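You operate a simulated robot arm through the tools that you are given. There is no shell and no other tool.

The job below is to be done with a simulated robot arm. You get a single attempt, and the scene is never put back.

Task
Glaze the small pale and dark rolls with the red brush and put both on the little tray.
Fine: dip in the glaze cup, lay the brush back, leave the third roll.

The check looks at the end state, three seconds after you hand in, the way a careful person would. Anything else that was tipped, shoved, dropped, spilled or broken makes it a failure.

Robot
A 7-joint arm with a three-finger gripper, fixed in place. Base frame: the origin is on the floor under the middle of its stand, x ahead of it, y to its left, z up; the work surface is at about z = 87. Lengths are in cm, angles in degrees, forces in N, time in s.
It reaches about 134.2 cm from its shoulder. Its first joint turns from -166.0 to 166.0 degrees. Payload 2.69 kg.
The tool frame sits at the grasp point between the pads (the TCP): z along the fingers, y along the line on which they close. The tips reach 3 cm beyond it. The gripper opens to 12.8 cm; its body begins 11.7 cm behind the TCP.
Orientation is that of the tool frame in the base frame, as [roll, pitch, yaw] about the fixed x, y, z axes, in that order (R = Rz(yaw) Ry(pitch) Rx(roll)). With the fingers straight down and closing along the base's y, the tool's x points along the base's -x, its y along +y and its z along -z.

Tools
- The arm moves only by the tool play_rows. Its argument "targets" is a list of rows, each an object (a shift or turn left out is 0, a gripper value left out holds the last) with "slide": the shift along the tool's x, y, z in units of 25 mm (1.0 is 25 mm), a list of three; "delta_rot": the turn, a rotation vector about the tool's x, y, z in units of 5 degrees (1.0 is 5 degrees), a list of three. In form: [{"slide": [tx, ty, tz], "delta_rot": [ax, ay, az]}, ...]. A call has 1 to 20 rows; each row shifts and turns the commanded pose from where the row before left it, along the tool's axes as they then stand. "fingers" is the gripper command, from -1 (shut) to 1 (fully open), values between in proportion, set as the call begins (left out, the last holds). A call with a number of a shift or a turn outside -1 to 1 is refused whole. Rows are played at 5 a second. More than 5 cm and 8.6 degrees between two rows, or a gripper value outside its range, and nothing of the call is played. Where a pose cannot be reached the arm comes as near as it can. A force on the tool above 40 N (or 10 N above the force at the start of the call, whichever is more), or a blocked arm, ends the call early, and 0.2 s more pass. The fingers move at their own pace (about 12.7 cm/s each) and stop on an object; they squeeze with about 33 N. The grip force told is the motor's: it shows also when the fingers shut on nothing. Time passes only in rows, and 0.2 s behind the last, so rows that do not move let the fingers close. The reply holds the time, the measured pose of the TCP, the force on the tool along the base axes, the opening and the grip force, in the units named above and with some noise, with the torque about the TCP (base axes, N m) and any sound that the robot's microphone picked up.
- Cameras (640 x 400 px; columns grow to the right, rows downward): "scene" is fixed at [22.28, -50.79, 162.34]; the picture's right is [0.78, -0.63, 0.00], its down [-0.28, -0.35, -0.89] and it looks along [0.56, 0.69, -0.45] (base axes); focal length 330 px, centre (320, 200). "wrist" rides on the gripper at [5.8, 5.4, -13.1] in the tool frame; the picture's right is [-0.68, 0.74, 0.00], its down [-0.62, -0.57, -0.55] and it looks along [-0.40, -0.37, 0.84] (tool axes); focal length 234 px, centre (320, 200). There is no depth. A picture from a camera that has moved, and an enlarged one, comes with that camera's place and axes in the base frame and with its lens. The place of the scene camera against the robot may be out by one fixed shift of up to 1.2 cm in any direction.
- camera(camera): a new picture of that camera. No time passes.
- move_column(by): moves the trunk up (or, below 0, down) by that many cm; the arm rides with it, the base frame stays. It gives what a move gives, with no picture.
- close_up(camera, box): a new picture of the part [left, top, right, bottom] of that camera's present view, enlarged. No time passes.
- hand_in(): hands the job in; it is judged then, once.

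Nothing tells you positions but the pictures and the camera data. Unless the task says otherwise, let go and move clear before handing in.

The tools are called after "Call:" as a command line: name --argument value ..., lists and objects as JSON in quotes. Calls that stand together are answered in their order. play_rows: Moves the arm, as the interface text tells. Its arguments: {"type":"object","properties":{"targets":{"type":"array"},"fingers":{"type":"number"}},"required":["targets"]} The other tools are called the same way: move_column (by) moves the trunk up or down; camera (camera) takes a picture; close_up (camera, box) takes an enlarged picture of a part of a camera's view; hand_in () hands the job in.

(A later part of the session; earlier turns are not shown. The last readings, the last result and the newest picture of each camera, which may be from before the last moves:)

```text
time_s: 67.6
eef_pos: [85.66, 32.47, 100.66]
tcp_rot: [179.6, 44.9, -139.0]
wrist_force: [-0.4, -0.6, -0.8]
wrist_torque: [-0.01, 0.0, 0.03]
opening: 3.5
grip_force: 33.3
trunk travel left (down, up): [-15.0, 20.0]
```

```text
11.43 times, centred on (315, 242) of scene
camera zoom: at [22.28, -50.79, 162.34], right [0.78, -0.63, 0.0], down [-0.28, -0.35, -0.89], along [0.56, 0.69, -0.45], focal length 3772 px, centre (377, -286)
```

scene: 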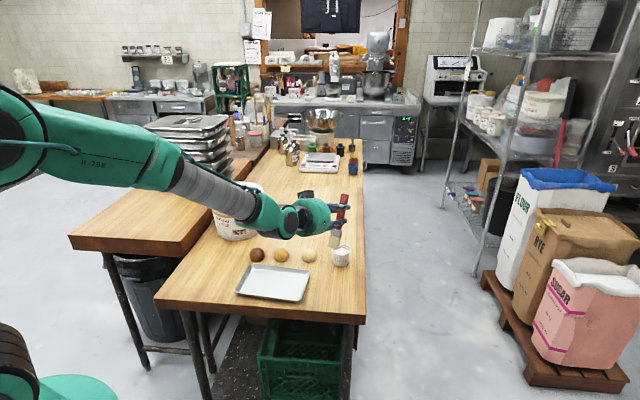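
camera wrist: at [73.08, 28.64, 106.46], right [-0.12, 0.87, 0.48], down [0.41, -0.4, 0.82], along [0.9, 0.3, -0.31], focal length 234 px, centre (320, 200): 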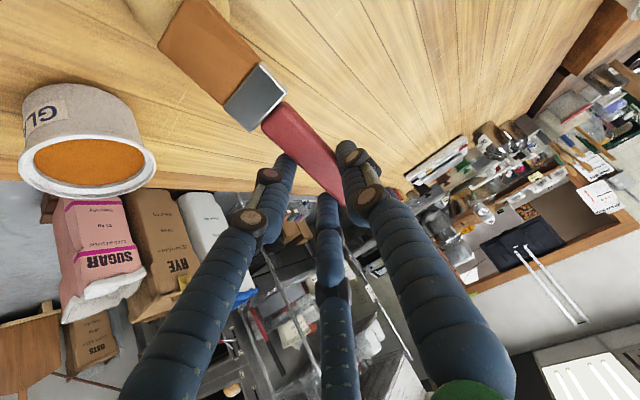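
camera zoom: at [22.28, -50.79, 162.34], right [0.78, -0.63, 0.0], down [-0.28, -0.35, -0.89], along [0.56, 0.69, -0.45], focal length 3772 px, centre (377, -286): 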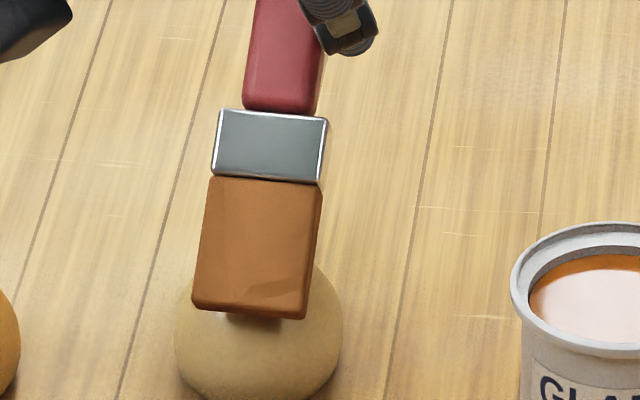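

Call:
close_up --camera "scene" --box '[300, 244, 324, 260]'

Call:
close_up --camera "wrist" --box '[120, 0, 280, 100]'

```text
16.00 times, centred on (312, 252) of scene
camera zoom: at [22.28, -50.79, 162.34], right [0.78, -0.63, 0.0], down [-0.28, -0.35, -0.89], along [0.56, 0.69, -0.45], focal length 5281 px, centre (448, -632)
```

zoom: 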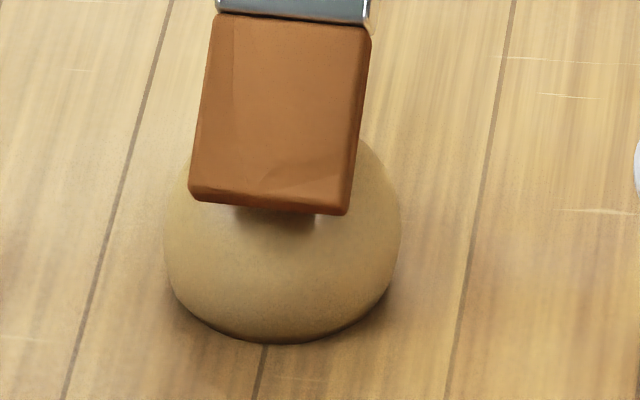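

```text
4.00 times, centred on (200, 50) of wrist
camera zoom: at [72.05, 27.66, 105.89], right [-0.12, 0.87, 0.48], down [0.41, -0.4, 0.82], along [0.9, 0.3, -0.31], focal length 937 px, centre (800, 800)
```

zoom: 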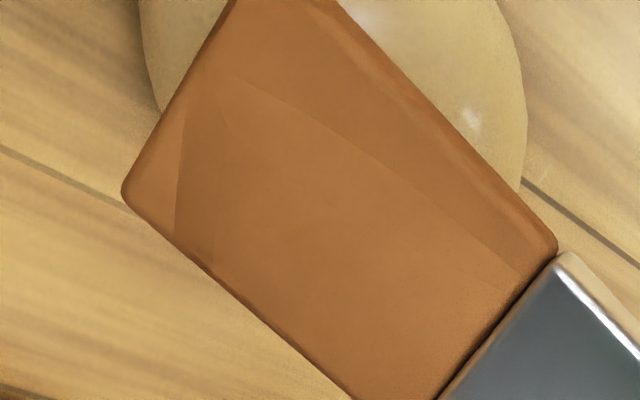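

The wrist view now shows shiny highlights on the pale roll, which looks like wet glaze. I'll lift away and inspect it in clear light.

Call:
play_rows --targets '[{"slide": [-0.2, 0, -0.2]}, {"slide": [-0.5, 0, -0.5]}, {"slide": [-0.6, 0, -0.6]}, {"slide": [-0.3, -0.8, 0.3]}, {"slide": [-0.3, -0.8, 0.3]}, {"slide": [0, 0, 0]}]'

Call:
close_up --camera "scene" --box '[240, 225, 320, 275]'

Call:
close_up --camera "scene" --box '[296, 240, 328, 260]'

Call:
camera --camera "wrist"

```text
time_s: 69.0
eef_pos: [89.96, 30.82, 105.26]
tcp_rot: [179.7, 45.0, -139.0]
wrist_force: [0.5, -0.2, -0.5]
wrist_torque: [0.04, 0.02, 0.03]
opening: 3.49
grip_force: 33.2
trunk travel left (down, up): [-15.0, 20.0]
```

```text
8.00 times, centred on (280, 250) of scene
camera zoom: at [22.28, -50.79, 162.34], right [0.78, -0.63, 0.0], down [-0.28, -0.35, -0.89], along [0.56, 0.69, -0.45], focal length 2640 px, centre (640, -200)
```

zoom: 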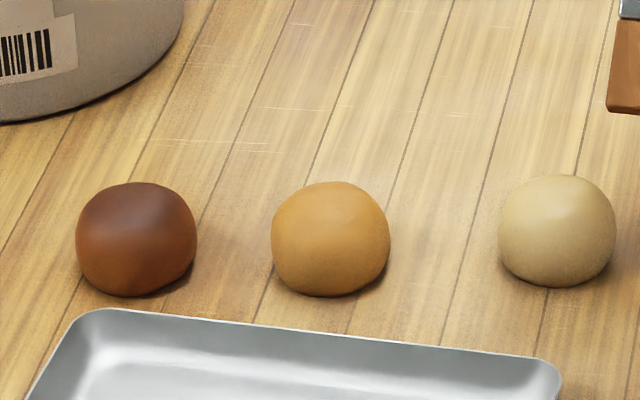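

```text
16.00 times, centred on (312, 250) of scene
camera zoom: at [22.28, -50.79, 162.34], right [0.78, -0.63, 0.0], down [-0.28, -0.35, -0.89], along [0.56, 0.69, -0.45], focal length 5281 px, centre (448, -600)
```

zoom: 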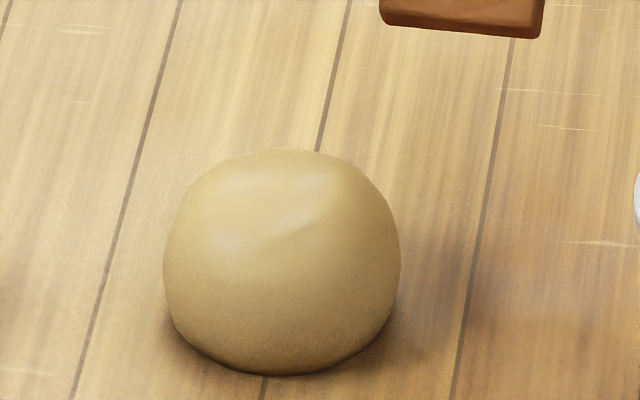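

```text
taken
camera wrist: at [76.3, 26.08, 110.52], right [-0.12, 0.87, 0.48], down [0.41, -0.4, 0.82], along [0.9, 0.3, -0.31], focal length 234 px, centre (320, 200)
```

wrist: 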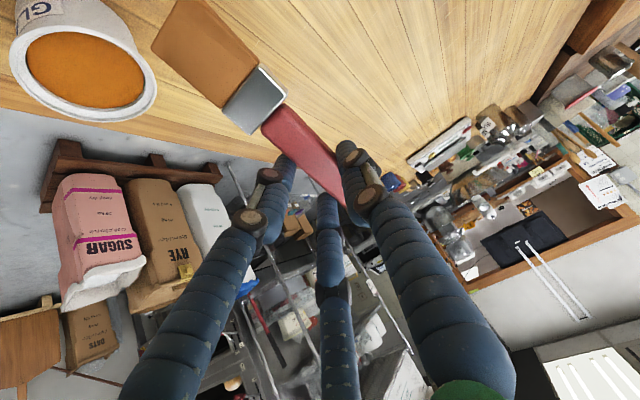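

The pale roll is turning glossier and a bit deeper in tone, so coverage builds up gradually. I'll return and make more outward strokes.

Call:
play_rows --targets '[{"slide": [0.086, 0.8025, -0.086]}, {"slide": [0.086, 0.8025, -0.086]}, {"slide": [0.433, 0, 0.433]}, {"slide": [0.433, 0, 0.433]}, {"slide": [0, 0, 0]}]'

```text
time_s: 70.2
eef_pos: [86.92, 33.41, 102.23]
tcp_rot: [179.7, 44.9, -139.0]
wrist_force: [0.3, 0.1, -0.9]
wrist_torque: [0.01, 0.04, 0.02]
opening: 3.5
grip_force: 33.0
trunk travel left (down, up): [-15.0, 20.0]
```

Call:
play_rows --targets '[{"slide": [0.1556, 0, 0.1556]}, {"slide": [0.1414, 0, 0.1414]}, {"slide": [-0.113, 0, 0.113]}, {"slide": [-0.0904, 0, 0.1356]}, {"slide": [-0.0717, 0, 0.1543]}, {"slide": [-0.0508, 0, 0.1752]}, {"slide": [-0.198, 0, -0.198]}, {"slide": [0.226, 0, -0.226]}, {"slide": [0.226, 0, -0.226]}, {"slide": [0.0707, 0, 0.0707]}, {"slide": [0.1271, 0, -0.0989]}, {"slide": [0.147, 0, -0.079]}, {"slide": [0.164, 0, -0.062]}, {"slide": [0.1416, 0, -0.0284]}, {"slide": [-0.226, 0, -0.226]}, {"slide": [-0.212, 0, 0.212]}, {"slide": [-0.212, 0, 0.212]}, {"slide": [0, 0, 0]}]'

Call:
close_up --camera "scene" --box '[296, 236, 328, 256]'

Call:
close_up --camera "wrist" --box '[120, 0, 280, 100]'

```text
time_s: 74.0
eef_pos: [86.84, 33.38, 101.51]
tcp_rot: [179.8, 44.9, -139.0]
wrist_force: [0.1, 0.5, -0.4]
wrist_torque: [0.0, -0.01, -0.01]
opening: 3.5
grip_force: 32.9
trunk travel left (down, up): [-15.0, 20.0]
```

```text
16.00 times, centred on (312, 246) of scene
camera zoom: at [22.28, -50.79, 162.34], right [0.78, -0.63, 0.0], down [-0.28, -0.35, -0.89], along [0.56, 0.69, -0.45], focal length 5281 px, centre (448, -536)
```

zoom: 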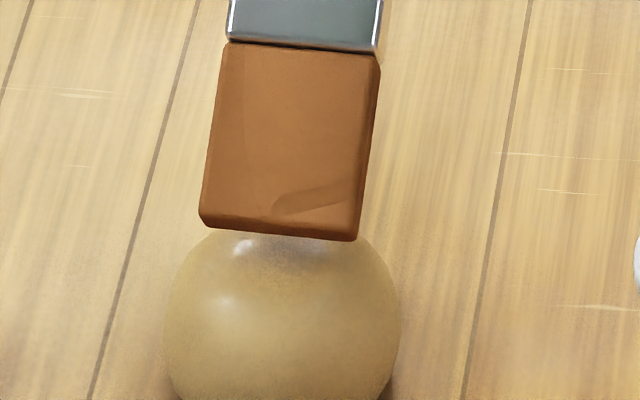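

```text
4.00 times, centred on (200, 50) of wrist
camera zoom: at [73.19, 28.78, 106.67], right [-0.12, 0.87, 0.48], down [0.41, -0.4, 0.82], along [0.9, 0.3, -0.31], focal length 937 px, centre (800, 800)
```

zoom: 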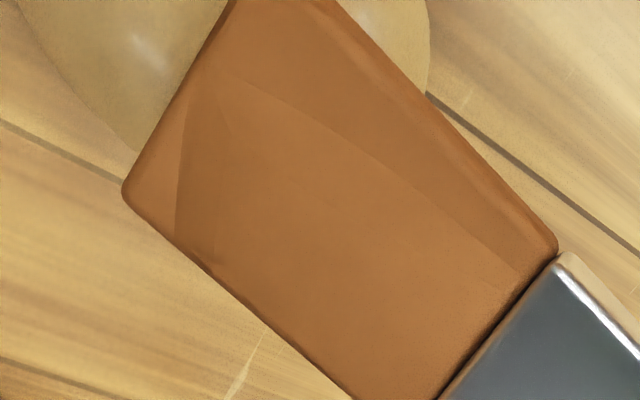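

The roll now shows clear glossy highlights, so the strokes are working. I'll repeat the stroke cycle.

Call:
play_rows --targets '[{"slide": [0.082, 0, 0.082]}, {"slide": [-0.113, 0, 0.113]}, {"slide": [-0.0904, 0, 0.1356]}, {"slide": [-0.0717, 0, 0.1543]}, {"slide": [-0.0508, 0, 0.1752]}, {"slide": [-0.198, 0, -0.198]}, {"slide": [0.226, 0, -0.226]}, {"slide": [0.226, 0, -0.226]}, {"slide": [0.0707, 0, 0.0707]}, {"slide": [0.1271, 0, -0.0989]}, {"slide": [0.147, 0, -0.079]}, {"slide": [0.164, 0, -0.062]}, {"slide": [0.1416, 0, -0.0284]}, {"slide": [-0.226, 0, -0.226]}, {"slide": [-0.212, 0, 0.212]}, {"slide": [-0.212, 0, 0.212]}, {"slide": [0, 0, 0]}]'

Call:
play_rows --targets '[{"slide": [0.082, 0, 0.082]}, {"slide": [-0.113, 0, 0.113]}, {"slide": [-0.0904, 0, 0.1356]}, {"slide": [-0.0717, 0, 0.1543]}, {"slide": [-0.0508, 0, 0.1752]}, {"slide": [-0.198, 0, -0.198]}, {"slide": [0.226, 0, -0.226]}, {"slide": [0.226, 0, -0.226]}, {"slide": [0.0707, 0, 0.0707]}, {"slide": [0.1271, 0, -0.0989]}, {"slide": [0.147, 0, -0.079]}, {"slide": [0.164, 0, -0.062]}, {"slide": [0.1416, 0, -0.0284]}, {"slide": [-0.226, 0, -0.226]}, {"slide": [-0.212, 0, 0.212]}, {"slide": [-0.212, 0, 0.212]}, {"slide": [0, 0, 0]}]'

Call:
close_up --camera "scene" --box '[296, 236, 328, 256]'

Call:
close_up --camera "wrist" --box '[120, 0, 280, 100]'

```text
time_s: 77.6
eef_pos: [86.83, 33.37, 101.32]
tcp_rot: [179.7, 44.8, -139.0]
wrist_force: [0.1, 1.2, -0.6]
wrist_torque: [0.01, 0.01, 0.0]
opening: 3.48
grip_force: 33.2
trunk travel left (down, up): [-15.0, 20.0]
```

```text
time_s: 81.2
eef_pos: [86.8, 33.53, 101.27]
tcp_rot: [179.7, 44.9, -139.0]
wrist_force: [0.5, -0.7, -1.0]
wrist_torque: [0.05, -0.02, 0.0]
opening: 3.51
grip_force: 33.0
trunk travel left (down, up): [-15.0, 20.0]
```

```text
16.00 times, centred on (312, 246) of scene
camera zoom: at [22.28, -50.79, 162.34], right [0.78, -0.63, 0.0], down [-0.28, -0.35, -0.89], along [0.56, 0.69, -0.45], focal length 5281 px, centre (448, -536)
```

zoom: 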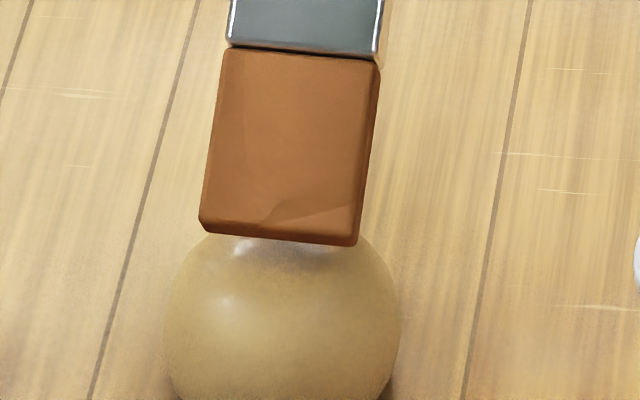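

```text
4.00 times, centred on (200, 50) of wrist
camera zoom: at [73.2, 28.79, 106.52], right [-0.12, 0.87, 0.48], down [0.41, -0.4, 0.82], along [0.9, 0.3, -0.31], focal length 937 px, centre (800, 800)
```

zoom: 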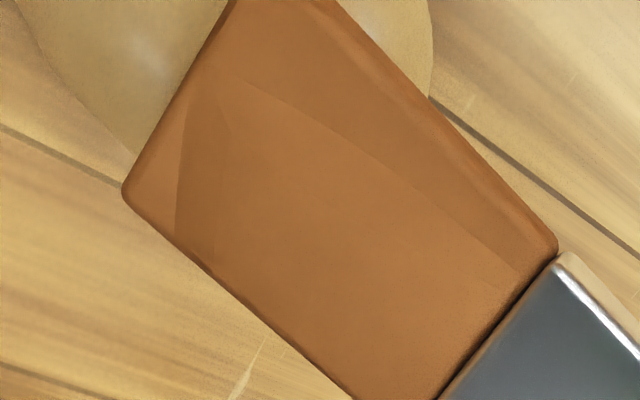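

The gloss has settled. I'll lift clear and compare the rolls in the open.

Call:
play_rows --targets '[{"slide": [-0.3, 0, -0.3]}, {"slide": [-0.5, 0, -0.5]}, {"slide": [-0.6, 0, -0.6]}, {"slide": [-0.3, -0.9, 0.3]}, {"slide": [-0.3, -0.9, 0.3]}, {"slide": [0, -0.9, 0]}, {"slide": [0, -0.9, 0]}, {"slide": [0, 0, 0]}]'

Call:
close_up --camera "scene" --box '[240, 225, 320, 275]'

Call:
close_up --camera "scene" --box '[290, 235, 330, 260]'

Call:
close_up --camera "scene" --box '[230, 180, 390, 280]'

```text
time_s: 83.0
eef_pos: [94.24, 28.26, 106.31]
tcp_rot: [179.7, 44.9, -138.9]
wrist_force: [-0.3, 0.3, -0.9]
wrist_torque: [0.04, -0.01, 0.01]
opening: 3.51
grip_force: 32.7
trunk travel left (down, up): [-15.0, 20.0]
```

```text
8.00 times, centred on (280, 250) of scene
camera zoom: at [22.28, -50.79, 162.34], right [0.78, -0.63, 0.0], down [-0.28, -0.35, -0.89], along [0.56, 0.69, -0.45], focal length 2640 px, centre (640, -200)
```

zoom: 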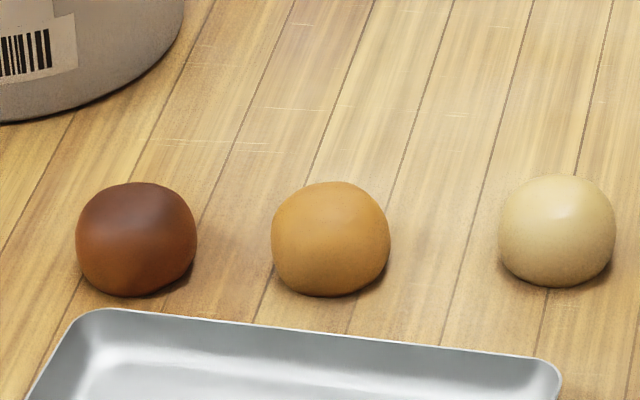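

```text
16.00 times, centred on (310, 248) of scene
camera zoom: at [22.28, -50.79, 162.34], right [0.78, -0.63, 0.0], down [-0.28, -0.35, -0.89], along [0.56, 0.69, -0.45], focal length 5281 px, centre (480, -560)
```

zoom: 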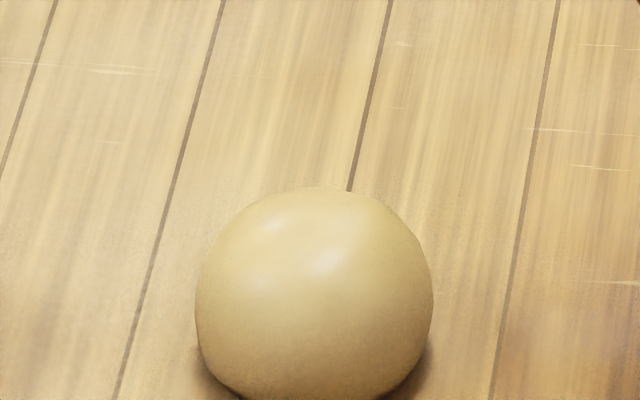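

```text
4.00 times, centred on (310, 230) of scene
camera zoom: at [22.28, -50.79, 162.34], right [0.78, -0.63, 0.0], down [-0.28, -0.35, -0.89], along [0.56, 0.69, -0.45], focal length 1320 px, centre (360, 80)
```

zoom: 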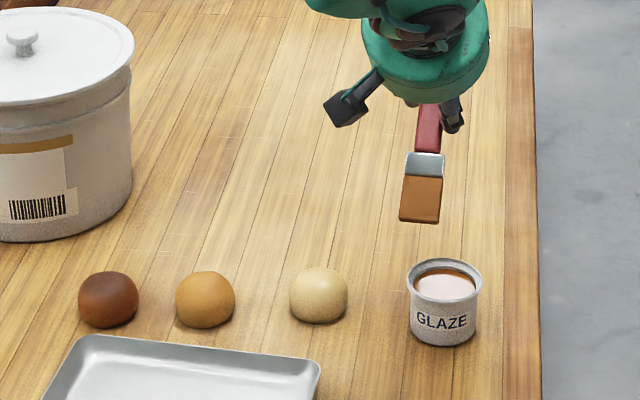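

The pale roll is now visibly shinier than the untouched tan roll. I'll re-dip for a fresh load before finishing it and doing the dark roll, tilting back to 70° and moving over the cup.

Call:
play_rows --targets '[{"delta_rot": [0, -1, 0]}, {"delta_rot": [0, -1, 0]}, {"delta_rot": [0, -1, 0]}, {"delta_rot": [0, -1, 0]}, {"delta_rot": [0, -1, 0]}, {"slide": [0.0746, -0.249, -0.602]}, {"slide": [0.0746, -0.249, -0.602]}, {"slide": [0.0746, -0.249, -0.602]}, {"slide": [0.0746, -0.249, -0.602]}, {"slide": [0.0746, -0.249, -0.602]}, {"slide": [0, 0, 0]}]'

Call:
close_up --camera "scene" --box '[290, 190, 390, 270]'

Call:
close_up --camera "wrist" --box '[80, 0, 400, 200]'

```text
time_s: 85.4
eef_pos: [90.66, 20.88, 107.86]
tcp_rot: [179.4, 70.0, -139.3]
wrist_force: [0.2, -0.1, -0.8]
wrist_torque: [-0.01, 0.01, 0.03]
opening: 3.52
grip_force: 32.5
trunk travel left (down, up): [-15.0, 20.0]
```

```text
5.00 times, centred on (340, 230) of scene
camera zoom: at [22.28, -50.79, 162.34], right [0.78, -0.63, 0.0], down [-0.28, -0.35, -0.89], along [0.56, 0.69, -0.45], focal length 1650 px, centre (220, 50)
```

zoom: 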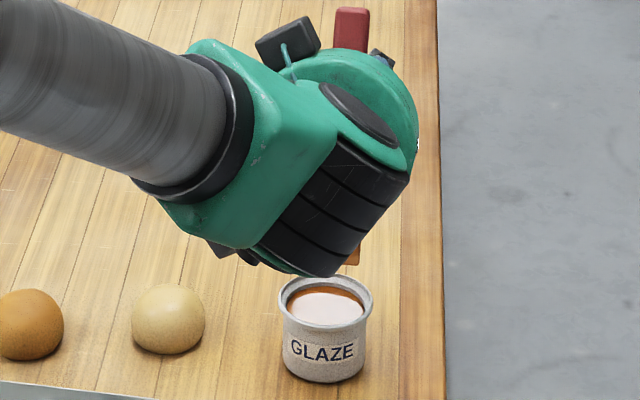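

```text
2.00 times, centred on (240, 100) of wrist
camera zoom: at [76.39, 15.55, 106.93], right [-0.31, 0.71, 0.64], down [0.15, -0.63, 0.76], along [0.94, 0.33, 0.09], focal length 468 px, centre (480, 400)
```

zoom: 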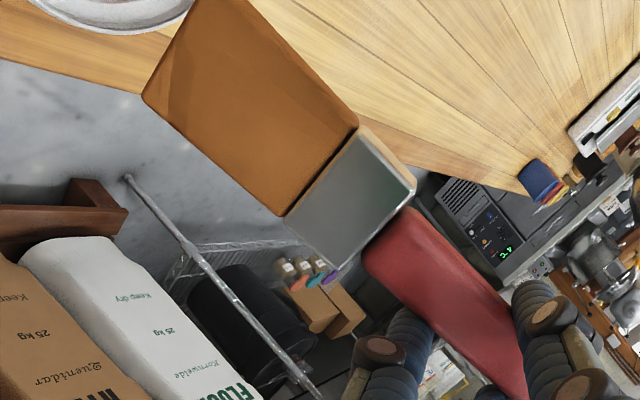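

The brush has tipped slightly in the grip (about 2°). I'll correct for it, lower to the rim and check.

Call:
play_rows --targets '[{"slide": [-0.085, 0.102, 0.233]}, {"slide": [0.301, 0, 0.109]}, {"slide": [0.301, 0, 0.109]}, {"slide": [0.301, 0, 0.109]}, {"slide": [0.25, 0, 0.091]}, {"slide": [0, 0, 0]}]'

Call:
close_up --camera "wrist" --box '[80, 0, 400, 200]'

Call:
close_up --camera "scene" --box '[310, 220, 370, 260]'

```text
time_s: 86.8
eef_pos: [91.06, 21.51, 104.91]
tcp_rot: [179.4, 69.9, -139.3]
wrist_force: [-0.5, 0.3, -1.3]
wrist_torque: [-0.01, 0.02, -0.03]
opening: 3.51
grip_force: 32.8
trunk travel left (down, up): [-15.0, 20.0]
```

```text
2.00 times, centred on (240, 100) of wrist
camera zoom: at [76.73, 16.2, 103.97], right [-0.31, 0.71, 0.64], down [0.15, -0.63, 0.77], along [0.94, 0.33, 0.09], focal length 468 px, centre (480, 400)
```

zoom: 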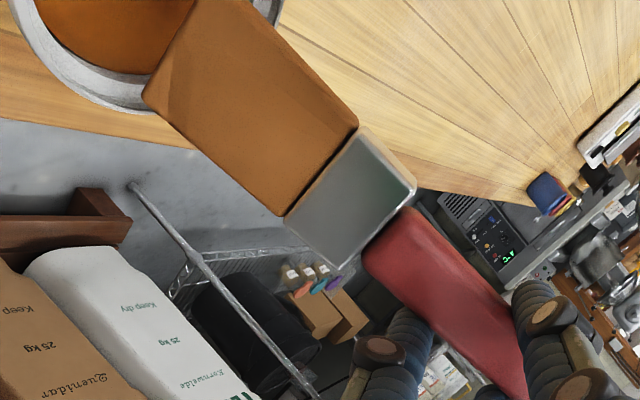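

```text
10.00 times, centred on (340, 240) of scene
camera zoom: at [22.28, -50.79, 162.34], right [0.78, -0.63, 0.0], down [-0.28, -0.35, -0.89], along [0.56, 0.69, -0.45], focal length 3301 px, centre (120, -200)
```

zoom: 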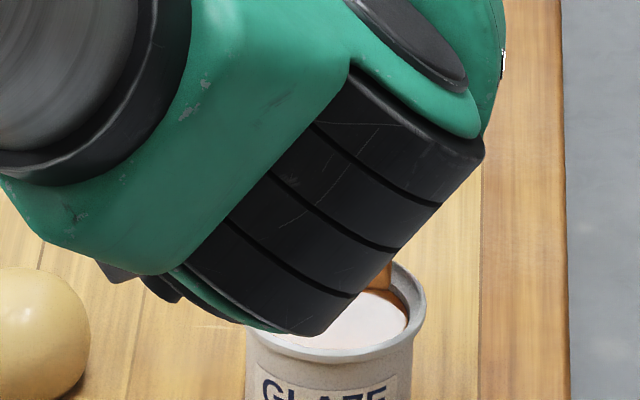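

Centred in both views. I'll dip.

Call:
play_rows --targets '[{"slide": [0.21, 0, 0.077]}, {"slide": [0.21, 0, 0.077]}, {"slide": [0.21, 0, 0.077]}, {"slide": [0.21, 0, 0.077]}, {"slide": [0.23, 0, 0.084]}, {"slide": [0, 0, 0]}, {"slide": [0, 0, 0]}, {"slide": [0, 0, 0]}]'

Call:
close_up --camera "wrist" --box '[80, 0, 400, 200]'

```text
time_s: 88.6
eef_pos: [91.09, 21.6, 101.99]
tcp_rot: [179.5, 69.8, -139.3]
wrist_force: [0.9, 0.1, -0.4]
wrist_torque: [0.0, 0.01, -0.01]
opening: 3.54
grip_force: 33.0
trunk travel left (down, up): [-15.0, 20.0]
```

```text
2.00 times, centred on (240, 100) of wrist
camera zoom: at [76.83, 16.18, 101.04], right [-0.31, 0.71, 0.64], down [0.15, -0.63, 0.77], along [0.94, 0.33, 0.09], focal length 468 px, centre (480, 400)
```

zoom: 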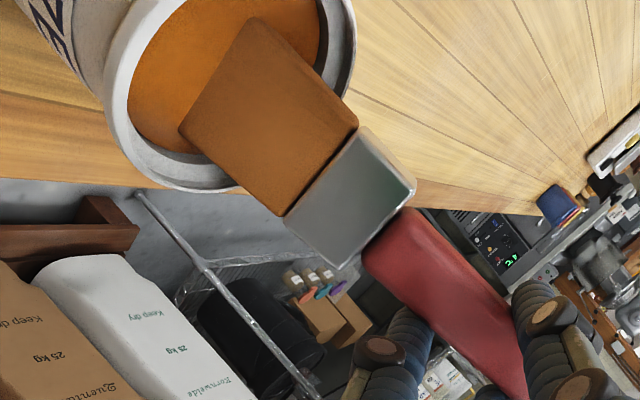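

Fully dipped. I'll lift, let it drip over the cup, then rise and return to 45°.

Call:
play_rows --targets '[{"slide": [-0.3, 0, -0.11]}, {"slide": [-0.3, 0, -0.11]}, {"slide": [-0.35, 0, -0.13]}, {"slide": [-0.37, 0, -0.13]}, {"slide": [0, 0, 0]}, {"slide": [0, 0, 0]}, {"slide": [0, 0, 0]}, {"slide": [0, 0, 0]}, {"slide": [0, 0, 0]}, {"slide": [-0.56, 0, -0.205]}, {"slide": [-0.56, 0, -0.205]}, {"slide": [-0.56, 0, -0.205]}, {"delta_rot": [0, 1, 0]}, {"delta_rot": [0, 1, 0]}, {"delta_rot": [0, 1, 0]}, {"delta_rot": [0, 1, 0]}, {"delta_rot": [0, 1, 0]}, {"slide": [0, 0, 0]}]'

Call:
close_up --camera "scene" --box '[260, 190, 388, 270]'

```text
time_s: 92.4
eef_pos: [91.06, 21.44, 110.12]
tcp_rot: [179.7, 44.9, -139.0]
wrist_force: [-0.2, 0.5, -0.2]
wrist_torque: [0.02, 0.02, 0.0]
opening: 3.51
grip_force: 33.2
trunk travel left (down, up): [-15.0, 20.0]
```

```text
5.00 times, centred on (324, 230) of scene
camera zoom: at [22.28, -50.79, 162.34], right [0.78, -0.63, 0.0], down [-0.28, -0.35, -0.89], along [0.56, 0.69, -0.45], focal length 1650 px, centre (300, 50)
```

zoom: 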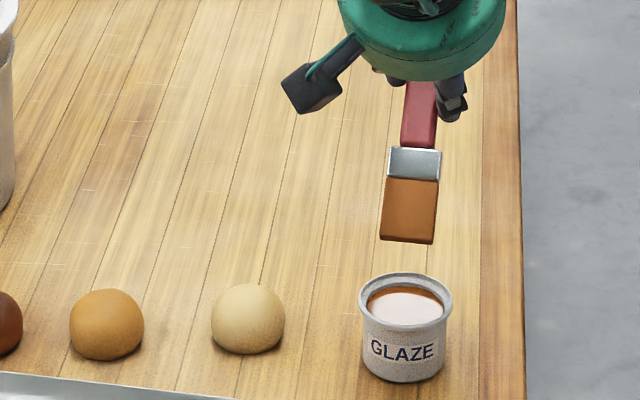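

Reloaded. I'll go back over the pale roll for a second coat.

Call:
play_rows --targets '[{"slide": [-0.222, 0.7875, 0.222]}, {"slide": [-0.222, 0.7875, 0.222]}, {"slide": [-0.222, 0.7875, 0.222]}, {"slide": [-0.222, 0.7875, 0.222]}, {"slide": [-0.222, 0.7875, 0.222]}, {"slide": [-0.222, 0.7875, 0.222]}, {"slide": [0.5585, 0, 0.5585]}, {"slide": [0.5585, 0, 0.5585]}, {"slide": [0.5585, 0, 0.5585]}, {"slide": [0.5585, 0, 0.5585]}, {"slide": [0, 0, 0]}]'

Call:
play_rows --targets '[{"slide": [0.127, 0, 0.127]}, {"slide": [0.127, 0, 0.127]}, {"slide": [0, 0, 0]}]'

Call:
play_rows --targets '[{"slide": [0.028, 0, 0.028]}, {"slide": [0, 0, 0]}]'

Call:
close_up --camera "scene" --box '[296, 236, 328, 256]'

```text
time_s: 94.8
eef_pos: [86.72, 33.47, 102.22]
tcp_rot: [179.8, 44.9, -139.0]
wrist_force: [0.5, 0.2, -0.7]
wrist_torque: [0.01, 0.01, -0.01]
opening: 3.51
grip_force: 33.0
trunk travel left (down, up): [-15.0, 20.0]
```

```text
time_s: 95.6
eef_pos: [86.92, 33.5, 101.27]
tcp_rot: [179.7, 44.9, -139.0]
wrist_force: [-0.3, 0.5, -0.9]
wrist_torque: [0.02, 0.0, 0.01]
opening: 3.48
grip_force: 33.0
trunk travel left (down, up): [-15.0, 20.0]
```

```text
time_s: 96.2
eef_pos: [86.88, 33.46, 101.29]
tcp_rot: [179.6, 44.9, -138.9]
wrist_force: [0.6, 1.0, -1.3]
wrist_torque: [-0.01, 0.01, 0.03]
opening: 3.51
grip_force: 32.7
trunk travel left (down, up): [-15.0, 20.0]
```

```text
16.00 times, centred on (312, 246) of scene
camera zoom: at [22.28, -50.79, 162.34], right [0.78, -0.63, 0.0], down [-0.28, -0.35, -0.89], along [0.56, 0.69, -0.45], focal length 5281 px, centre (448, -536)
```

zoom: 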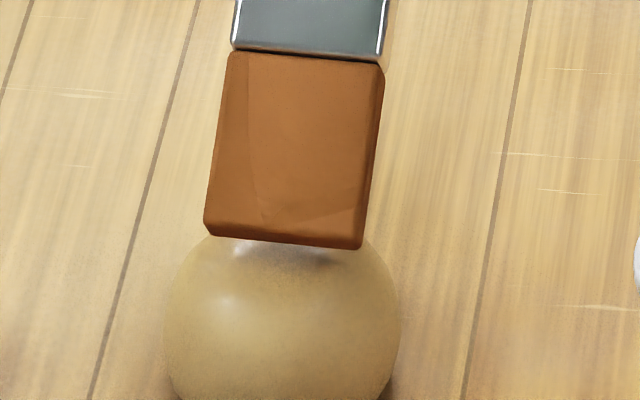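

Call:
play_rows --targets '[{"slide": [0.028, 0, 0.028]}, {"slide": [0, 0, 0]}]'

Call:
play_rows --targets '[{"slide": [0.028, 0, 0.028]}, {"slide": [0, 0, 0]}]'

Call:
play_rows --targets '[{"slide": [0.02, 0, 0.02]}, {"slide": [0, 0, 0]}]'

```text
time_s: 96.8
eef_pos: [86.76, 33.49, 101.2]
tcp_rot: [179.7, 44.9, -139.1]
wrist_force: [-0.3, 0.7, -1.5]
wrist_torque: [0.0, 0.0, -0.02]
opening: 3.52
grip_force: 33.1
trunk travel left (down, up): [-15.0, 20.0]
```

```text
time_s: 97.4
eef_pos: [86.87, 33.41, 101.03]
tcp_rot: [179.6, 45.0, -139.0]
wrist_force: [0.0, -0.5, -0.7]
wrist_torque: [0.02, -0.02, 0.01]
opening: 3.51
grip_force: 32.8
trunk travel left (down, up): [-15.0, 20.0]
```

```text
time_s: 98.0
eef_pos: [86.91, 33.35, 100.82]
tcp_rot: [179.8, 44.9, -139.1]
wrist_force: [0.3, 0.3, -0.6]
wrist_torque: [-0.02, -0.02, -0.03]
opening: 3.54
grip_force: 33.1
trunk travel left (down, up): [-15.0, 20.0]
```

Call:
play_rows --targets '[{"slide": [0.02, 0, 0.02]}, {"slide": [0, 0, 0]}]'

Call:
play_rows --targets '[{"slide": [0.02, 0, 0.02]}, {"slide": [0, 0, 0]}]'

Call:
play_rows --targets '[{"slide": [0.02, 0, 0.02]}, {"slide": [0, 0, 0]}]'

Call:
close_up --camera "scene" --box '[296, 236, 328, 256]'

```text
time_s: 98.6
eef_pos: [87.02, 33.4, 100.92]
tcp_rot: [179.6, 44.9, -139.0]
wrist_force: [0.4, -0.1, -0.5]
wrist_torque: [-0.04, -0.01, -0.01]
opening: 3.52
grip_force: 32.7
trunk travel left (down, up): [-15.0, 20.0]
```

```text
time_s: 99.2
eef_pos: [86.89, 33.34, 100.77]
tcp_rot: [179.7, 44.9, -139.0]
wrist_force: [0.1, -0.4, 0.5]
wrist_torque: [-0.02, 0.03, 0.02]
opening: 3.52
grip_force: 33.3
trunk travel left (down, up): [-15.0, 20.0]
```

```text
time_s: 99.8
eef_pos: [86.84, 33.38, 100.77]
tcp_rot: [179.7, 44.9, -139.0]
wrist_force: [0.4, 0.0, 1.1]
wrist_torque: [-0.12, 0.12, 0.07]
opening: 3.53
grip_force: 32.8
trunk travel left (down, up): [-15.0, 20.0]
```

```text
16.00 times, centred on (312, 246) of scene
camera zoom: at [22.28, -50.79, 162.34], right [0.78, -0.63, 0.0], down [-0.28, -0.35, -0.89], along [0.56, 0.69, -0.45], focal length 5281 px, centre (448, -536)
```

zoom: 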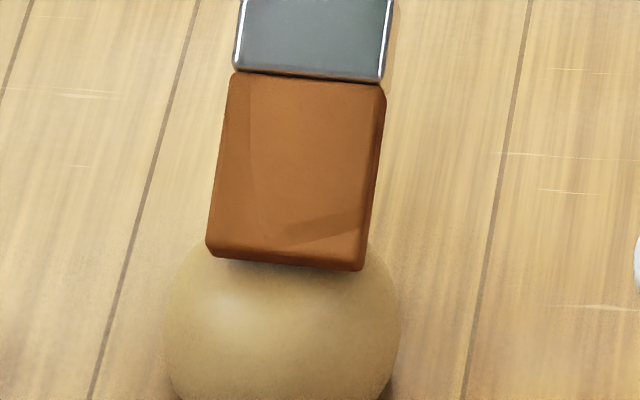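

Light contact again at z ≈ 100.8; the earlier repeat cycles must have run just above the crust. I'll stroke from here.

Call:
play_rows --targets '[{"slide": [0.014, 0, 0.014]}, {"slide": [-0.113, 0, 0.113]}, {"slide": [-0.0904, 0, 0.1356]}, {"slide": [-0.0717, 0, 0.1543]}, {"slide": [-0.0508, 0, 0.1752]}, {"slide": [0, 0, 0]}]'

Call:
play_rows --targets '[{"slide": [-0.198, 0, -0.198]}, {"slide": [0.226, 0, -0.226]}, {"slide": [0.226, 0, -0.226]}, {"slide": [0.0735, 0, 0.0735]}, {"slide": [0, 0, 0]}]'

Call:
play_rows --targets '[{"slide": [0.1271, 0, -0.0989]}, {"slide": [0.147, 0, -0.079]}, {"slide": [0.164, 0, -0.062]}, {"slide": [0.1416, 0, -0.0284]}, {"slide": [0, 0, 0]}]'

Call:
close_up --camera "scene" --box '[296, 236, 328, 256]'

Call:
close_up --camera "wrist" --box '[120, 0, 280, 100]'

```text
time_s: 101.2
eef_pos: [88.15, 34.64, 100.37]
tcp_rot: [179.7, 45.1, -139.1]
wrist_force: [1.4, -0.9, 9.6]
wrist_torque: [-0.44, 0.5, 0.04]
opening: 3.51
grip_force: 33.6
trunk travel left (down, up): [-15.0, 20.0]
```

```text
time_s: 102.4
eef_pos: [86.86, 33.45, 100.68]
tcp_rot: [179.7, 44.9, -139.0]
wrist_force: [-0.2, -0.4, -0.5]
wrist_torque: [0.0, 0.01, -0.01]
opening: 3.5
grip_force: 32.9
trunk travel left (down, up): [-15.0, 20.0]
```

```text
time_s: 103.6
eef_pos: [85.71, 32.5, 100.33]
tcp_rot: [179.8, 44.9, -138.9]
wrist_force: [0.3, -0.3, -0.5]
wrist_torque: [-0.03, -0.01, 0.02]
opening: 3.53
grip_force: 33.1
trunk travel left (down, up): [-15.0, 20.0]
```

```text
16.00 times, centred on (312, 246) of scene
camera zoom: at [22.28, -50.79, 162.34], right [0.78, -0.63, 0.0], down [-0.28, -0.35, -0.89], along [0.56, 0.69, -0.45], focal length 5281 px, centre (448, -536)
```

zoom: 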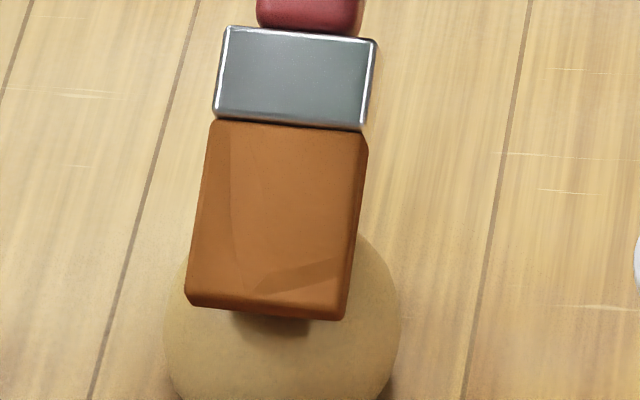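

```text
4.00 times, centred on (200, 50) of wrist
camera zoom: at [72.03, 27.73, 105.49], right [-0.12, 0.87, 0.48], down [0.41, -0.4, 0.82], along [0.9, 0.3, -0.31], focal length 937 px, centre (800, 800)
```

zoom: 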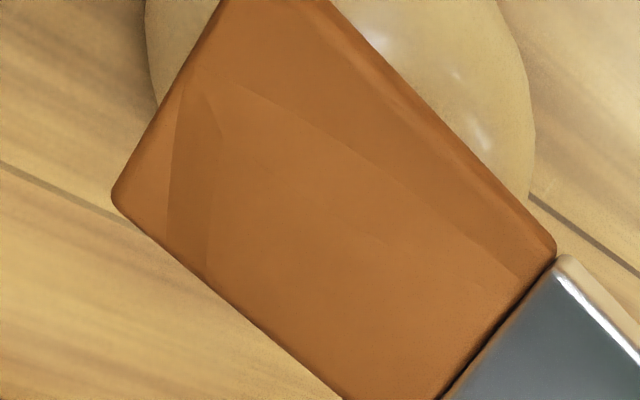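

The far side gets good contact but the near side was missed. I'll lower here until the flat of the bristles rests on the near slope.

Call:
play_rows --targets '[{"slide": [0.028, 0, 0.028]}, {"slide": [0, 0, 0]}]'

Call:
play_rows --targets '[{"slide": [0.028, 0, 0.028]}, {"slide": [0, 0, 0]}]'

Call:
play_rows --targets '[{"slide": [0.028, 0, 0.028]}, {"slide": [0, 0, 0]}]'

```text
time_s: 104.2
eef_pos: [85.7, 32.5, 100.16]
tcp_rot: [179.8, 44.8, -139.0]
wrist_force: [0.2, 0.4, 0.0]
wrist_torque: [-0.03, -0.02, 0.01]
opening: 3.5
grip_force: 33.1
trunk travel left (down, up): [-15.0, 20.0]
```

```text
time_s: 104.8
eef_pos: [85.57, 32.54, 99.94]
tcp_rot: [179.7, 44.9, -139.0]
wrist_force: [-0.1, -1.0, -0.4]
wrist_torque: [-0.04, 0.02, 0.02]
opening: 3.52
grip_force: 33.2
trunk travel left (down, up): [-15.0, 20.0]
```

```text
time_s: 105.4
eef_pos: [85.74, 32.31, 99.95]
tcp_rot: [179.6, 44.9, -139.0]
wrist_force: [0.5, -0.4, -0.3]
wrist_torque: [-0.02, 0.02, -0.01]
opening: 3.52
grip_force: 32.8
trunk travel left (down, up): [-15.0, 20.0]
```

Call:
play_rows --targets '[{"slide": [0.028, 0, 0.028]}, {"slide": [0, 0, 0]}]'

Call:
play_rows --targets '[{"slide": [0.028, 0, 0.028]}, {"slide": [0, 0, 0]}]'

Call:
close_up --camera "scene" --box '[296, 240, 328, 260]'

Call:
close_up --camera "wrist" --box '[120, 0, 280, 100]'

```text
time_s: 106.0
eef_pos: [85.78, 32.53, 99.8]
tcp_rot: [179.8, 45.0, -139.0]
wrist_force: [0.3, 0.4, 0.0]
wrist_torque: [-0.02, 0.0, 0.01]
opening: 3.52
grip_force: 33.2
trunk travel left (down, up): [-15.0, 20.0]
```

```text
time_s: 106.6
eef_pos: [85.73, 32.44, 99.68]
tcp_rot: [179.6, 45.0, -139.1]
wrist_force: [0.1, -0.5, -0.4]
wrist_torque: [-0.02, -0.02, 0.01]
opening: 3.53
grip_force: 32.9
trunk travel left (down, up): [-15.0, 20.0]
```

```text
16.00 times, centred on (312, 250) of scene
camera zoom: at [22.28, -50.79, 162.34], right [0.78, -0.63, 0.0], down [-0.28, -0.35, -0.89], along [0.56, 0.69, -0.45], focal length 5281 px, centre (448, -600)
```

zoom: 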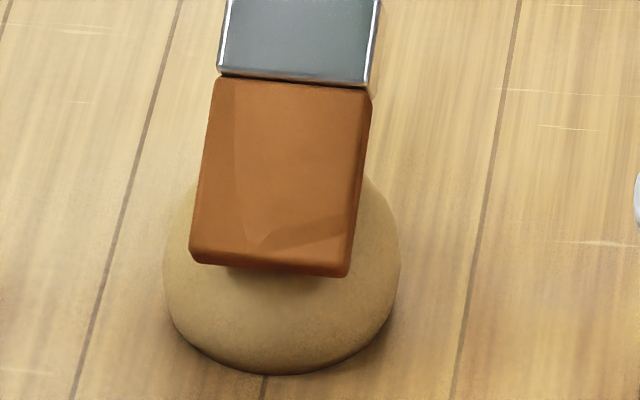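

```text
4.00 times, centred on (200, 50) of wrist
camera zoom: at [72.1, 27.67, 104.92], right [-0.12, 0.87, 0.48], down [0.41, -0.4, 0.82], along [0.9, 0.3, -0.31], focal length 937 px, centre (800, 800)
```

zoom: 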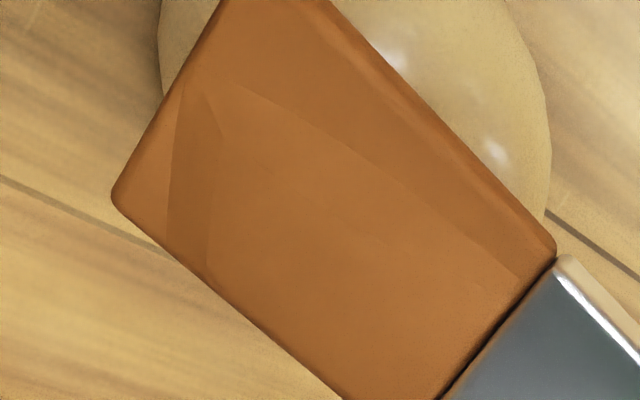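

Call:
play_rows --targets '[{"slide": [0.04, 0, 0.04]}, {"slide": [0, 0, 0]}]'

Call:
play_rows --targets '[{"slide": [0.03, 0, 0.03]}, {"slide": [0, 0, 0]}]'

Call:
play_rows --targets '[{"slide": [0.03, 0, 0.03]}, {"slide": [0, 0, 0]}]'

```text
time_s: 107.2
eef_pos: [85.67, 32.41, 99.5]
tcp_rot: [179.8, 44.9, -138.9]
wrist_force: [-0.3, -0.1, 0.0]
wrist_torque: [0.0, 0.0, 0.01]
opening: 3.52
grip_force: 32.9
trunk travel left (down, up): [-15.0, 20.0]
```

```text
time_s: 107.8
eef_pos: [85.62, 32.32, 99.34]
tcp_rot: [179.7, 44.8, -139.0]
wrist_force: [-0.6, -0.9, -0.8]
wrist_torque: [0.01, 0.01, 0.04]
opening: 3.51
grip_force: 33.3
trunk travel left (down, up): [-15.0, 20.0]
```

```text
time_s: 108.4
eef_pos: [85.66, 32.41, 99.29]
tcp_rot: [179.7, 44.9, -139.1]
wrist_force: [0.0, -0.7, 0.0]
wrist_torque: [0.0, 0.01, 0.0]
opening: 3.53
grip_force: 32.8
trunk travel left (down, up): [-15.0, 20.0]
```

I'm too far down the near side. I'll come back up, move in 0.8 cm and find contact partway up the near slope.

Call:
play_rows --targets '[{"slide": [-0.212, 0, -0.212]}, {"slide": [-0.212, 0, -0.212]}, {"slide": [-0.226, 0, 0.226]}, {"slide": [0.085, 0, 0.085]}, {"slide": [0, 0, 0]}]'

Call:
play_rows --targets '[{"slide": [0.028, 0, 0.028]}, {"slide": [0, 0, 0]}]'

Call:
play_rows --targets '[{"slide": [0.028, 0, 0.028]}, {"slide": [0, 0, 0]}]'

Call:
play_rows --targets '[{"slide": [0.028, 0, 0.028]}, {"slide": [0, 0, 0]}]'

```text
time_s: 109.6
eef_pos: [86.24, 33.13, 100.4]
tcp_rot: [179.7, 44.9, -138.9]
wrist_force: [-0.1, 0.8, -0.5]
wrist_torque: [-0.01, 0.02, -0.02]
opening: 3.54
grip_force: 33.0
trunk travel left (down, up): [-15.0, 20.0]
```

```text
time_s: 110.2
eef_pos: [86.29, 33.08, 100.27]
tcp_rot: [179.7, 44.9, -139.0]
wrist_force: [0.1, -0.5, -0.6]
wrist_torque: [0.01, 0.0, -0.03]
opening: 3.51
grip_force: 33.1
trunk travel left (down, up): [-15.0, 20.0]
```

```text
time_s: 110.8
eef_pos: [86.25, 33.11, 100.2]
tcp_rot: [179.6, 44.9, -139.1]
wrist_force: [0.5, 1.2, -0.2]
wrist_torque: [0.01, 0.0, -0.01]
opening: 3.5
grip_force: 32.2
trunk travel left (down, up): [-15.0, 20.0]
```

```text
time_s: 111.4
eef_pos: [86.17, 32.97, 100.12]
tcp_rot: [179.7, 44.9, -138.9]
wrist_force: [0.2, 0.6, -0.6]
wrist_torque: [-0.01, 0.0, -0.01]
opening: 3.51
grip_force: 33.2
trunk travel left (down, up): [-15.0, 20.0]
```

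Call:
close_up --camera "scene" --box '[296, 238, 328, 258]'

Call:
close_up --camera "wrist" --box '[80, 0, 400, 200]'

```text
16.00 times, centred on (312, 248) of scene
camera zoom: at [22.28, -50.79, 162.34], right [0.78, -0.63, 0.0], down [-0.28, -0.35, -0.89], along [0.56, 0.69, -0.45], focal length 5281 px, centre (448, -568)
```

zoom: 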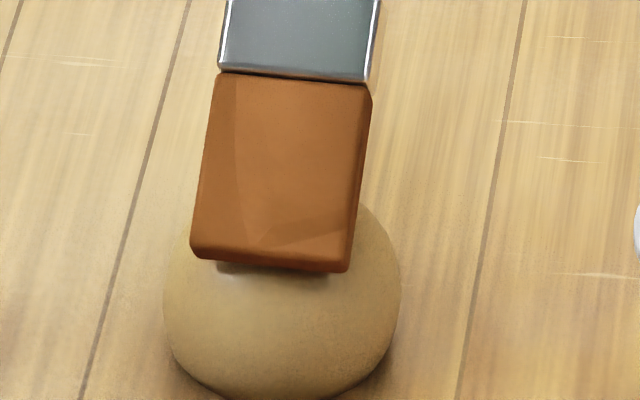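

```text
2.00 times, centred on (240, 100) of wrist
camera zoom: at [72.59, 28.3, 105.35], right [-0.12, 0.87, 0.48], down [0.41, -0.4, 0.82], along [0.9, 0.3, -0.31], focal length 468 px, centre (480, 400)
```

zoom: 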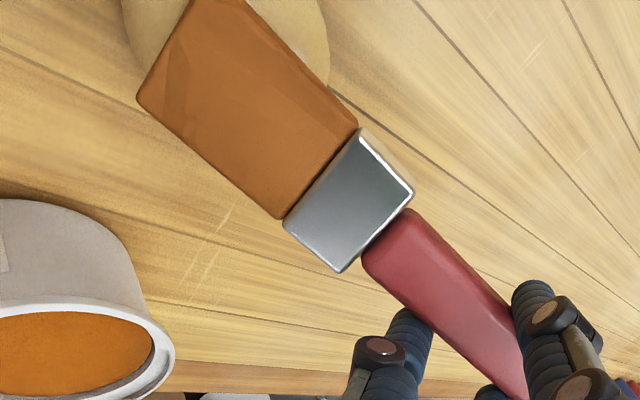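

Call:
play_rows --targets '[{"slide": [0.04, 0, 0.04]}, {"slide": [0, 0, 0]}]'

Call:
play_rows --targets '[{"slide": [0.04, 0, 0.04]}, {"slide": [0, 0, 0]}]'

Call:
play_rows --targets '[{"slide": [0.04, 0, 0.04]}, {"slide": [0, 0, 0]}]'

Call:
close_up --camera "scene" --box '[296, 238, 328, 258]'

```text
time_s: 112.0
eef_pos: [86.28, 33.05, 100.06]
tcp_rot: [179.8, 44.9, -139.0]
wrist_force: [0.1, 0.3, -1.5]
wrist_torque: [-0.02, 0.04, -0.02]
opening: 3.49
grip_force: 33.0
trunk travel left (down, up): [-15.0, 20.0]
```

```text
time_s: 112.6
eef_pos: [86.32, 33.03, 99.96]
tcp_rot: [179.6, 44.9, -139.0]
wrist_force: [0.7, 0.1, -0.6]
wrist_torque: [-0.01, 0.0, -0.01]
opening: 3.55
grip_force: 32.7
trunk travel left (down, up): [-15.0, 20.0]
```

```text
time_s: 113.2
eef_pos: [86.3, 33.2, 99.81]
tcp_rot: [179.8, 44.8, -139.0]
wrist_force: [0.3, -1.7, 2.1]
wrist_torque: [-0.15, 0.09, 0.01]
opening: 3.49
grip_force: 32.8
trunk travel left (down, up): [-15.0, 20.0]
```

```text
16.00 times, centred on (312, 248) of scene
camera zoom: at [22.28, -50.79, 162.34], right [0.78, -0.63, 0.0], down [-0.28, -0.35, -0.89], along [0.56, 0.69, -0.45], focal length 5281 px, centre (448, -568)
```

zoom: 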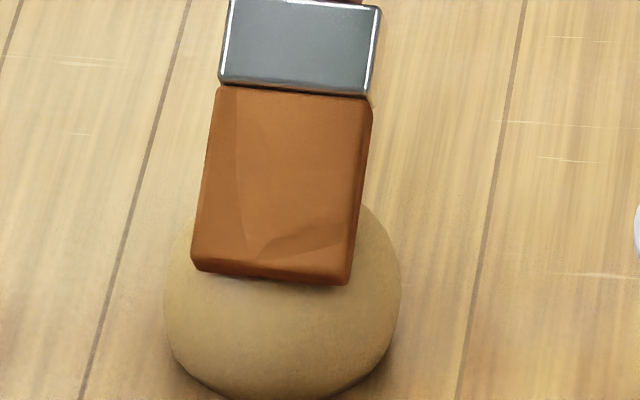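

There is light contact on the near slope. I'll make a few gentle sideways strokes here, then an outward stroke from the crown.

Call:
play_rows --targets '[{"slide": [0, 0.12, 0]}, {"slide": [0, 0.12, 0]}, {"slide": [0, -0.12, 0]}, {"slide": [0, -0.12, 0]}, {"slide": [0, -0.12, 0]}, {"slide": [0, -0.12, 0]}, {"slide": [0, 0.12, 0]}, {"slide": [0, 0.12, 0]}, {"slide": [0, 0, 0]}]'

Call:
close_up --camera "scene" --box '[296, 238, 328, 258]'

Call:
play_rows --targets '[{"slide": [-0.283, 0, -0.283]}, {"slide": [-0.212, 0, 0.212]}, {"slide": [-0.212, 0, 0.212]}, {"slide": [0.1, 0, 0.1]}, {"slide": [0, 0, 0]}]'

Call:
play_rows --targets '[{"slide": [0.03, 0, 0.03]}, {"slide": [0, 0, 0]}]'

Call:
play_rows --targets '[{"slide": [0.02, 0, 0.02]}, {"slide": [0, 0, 0]}]'

```text
time_s: 115.2
eef_pos: [86.32, 33.06, 99.75]
tcp_rot: [179.8, 44.9, -139.0]
wrist_force: [-0.4, 0.1, 0.4]
wrist_torque: [-0.07, 0.07, -0.02]
opening: 3.51
grip_force: 33.3
trunk travel left (down, up): [-15.0, 20.0]
```

```text
16.00 times, centred on (312, 248) of scene
camera zoom: at [22.28, -50.79, 162.34], right [0.78, -0.63, 0.0], down [-0.28, -0.35, -0.89], along [0.56, 0.69, -0.45], focal length 5281 px, centre (448, -568)
```

zoom: 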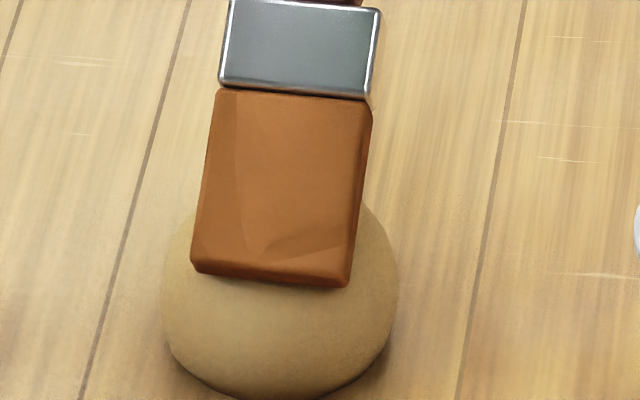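

```text
time_s: 116.4
eef_pos: [87.45, 33.95, 100.46]
tcp_rot: [179.9, 44.9, -139.0]
wrist_force: [-0.4, 1.1, 4.8]
wrist_torque: [-0.15, 0.32, -0.04]
opening: 3.51
grip_force: 32.5
trunk travel left (down, up): [-15.0, 20.0]
```

```text
time_s: 117.0
eef_pos: [87.51, 33.92, 100.49]
tcp_rot: [179.8, 44.9, -138.8]
wrist_force: [0.5, 0.9, 8.8]
wrist_torque: [-0.34, 0.51, -0.01]
opening: 3.55
grip_force: 33.5
trunk travel left (down, up): [-15.0, 20.0]
```

```text
time_s: 117.6
eef_pos: [87.41, 33.94, 100.24]
tcp_rot: [180.0, 45.0, -139.0]
wrist_force: [0.1, 0.2, 14.2]
wrist_torque: [-0.54, 0.77, 0.01]
opening: 3.51
grip_force: 33.0
trunk travel left (down, up): [-15.0, 20.0]
```

Call:
play_rows --targets '[{"slide": [-0.042, 0, -0.042]}, {"slide": [0.1215, 0, -0.1045]}, {"slide": [0.1385, 0, -0.0875]}, {"slide": [0.161, 0, -0.065]}, {"slide": [0.1557, 0, -0.0143]}, {"slide": [0, 0, 0]}]'

Call:
play_rows --targets '[{"slide": [-0.3, 0, -0.3]}, {"slide": [-0.212, 0, 0.212]}, {"slide": [-0.212, 0, 0.212]}, {"slide": [0.113, 0, 0.113]}, {"slide": [0, 0, 0]}]'

Call:
close_up --camera "scene" --box '[296, 236, 328, 256]'

```text
time_s: 119.0
eef_pos: [86.29, 32.93, 99.75]
tcp_rot: [179.8, 44.9, -139.0]
wrist_force: [-1.5, -1.6, 8.4]
wrist_torque: [-0.44, 0.59, -0.03]
opening: 3.54
grip_force: 33.4
trunk travel left (down, up): [-15.0, 20.0]
```

```text
time_s: 120.2
eef_pos: [87.58, 34.02, 100.54]
tcp_rot: [179.8, 44.9, -139.1]
wrist_force: [-0.6, 0.5, -0.4]
wrist_torque: [-0.05, 0.02, -0.02]
opening: 3.52
grip_force: 32.9
trunk travel left (down, up): [-15.0, 20.0]
```

```text
16.00 times, centred on (312, 246) of scene
camera zoom: at [22.28, -50.79, 162.34], right [0.78, -0.63, 0.0], down [-0.28, -0.35, -0.89], along [0.56, 0.69, -0.45], focal length 5281 px, centre (448, -536)
```

zoom: 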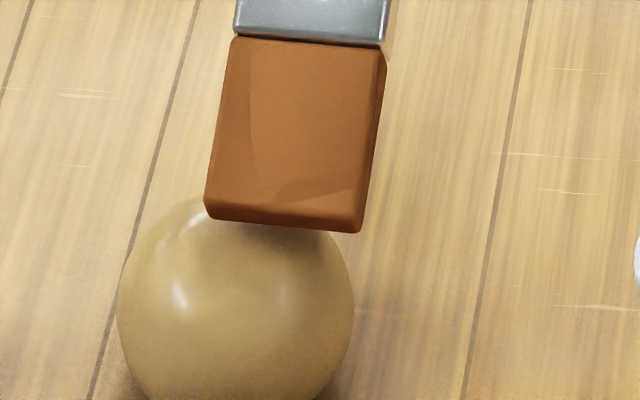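

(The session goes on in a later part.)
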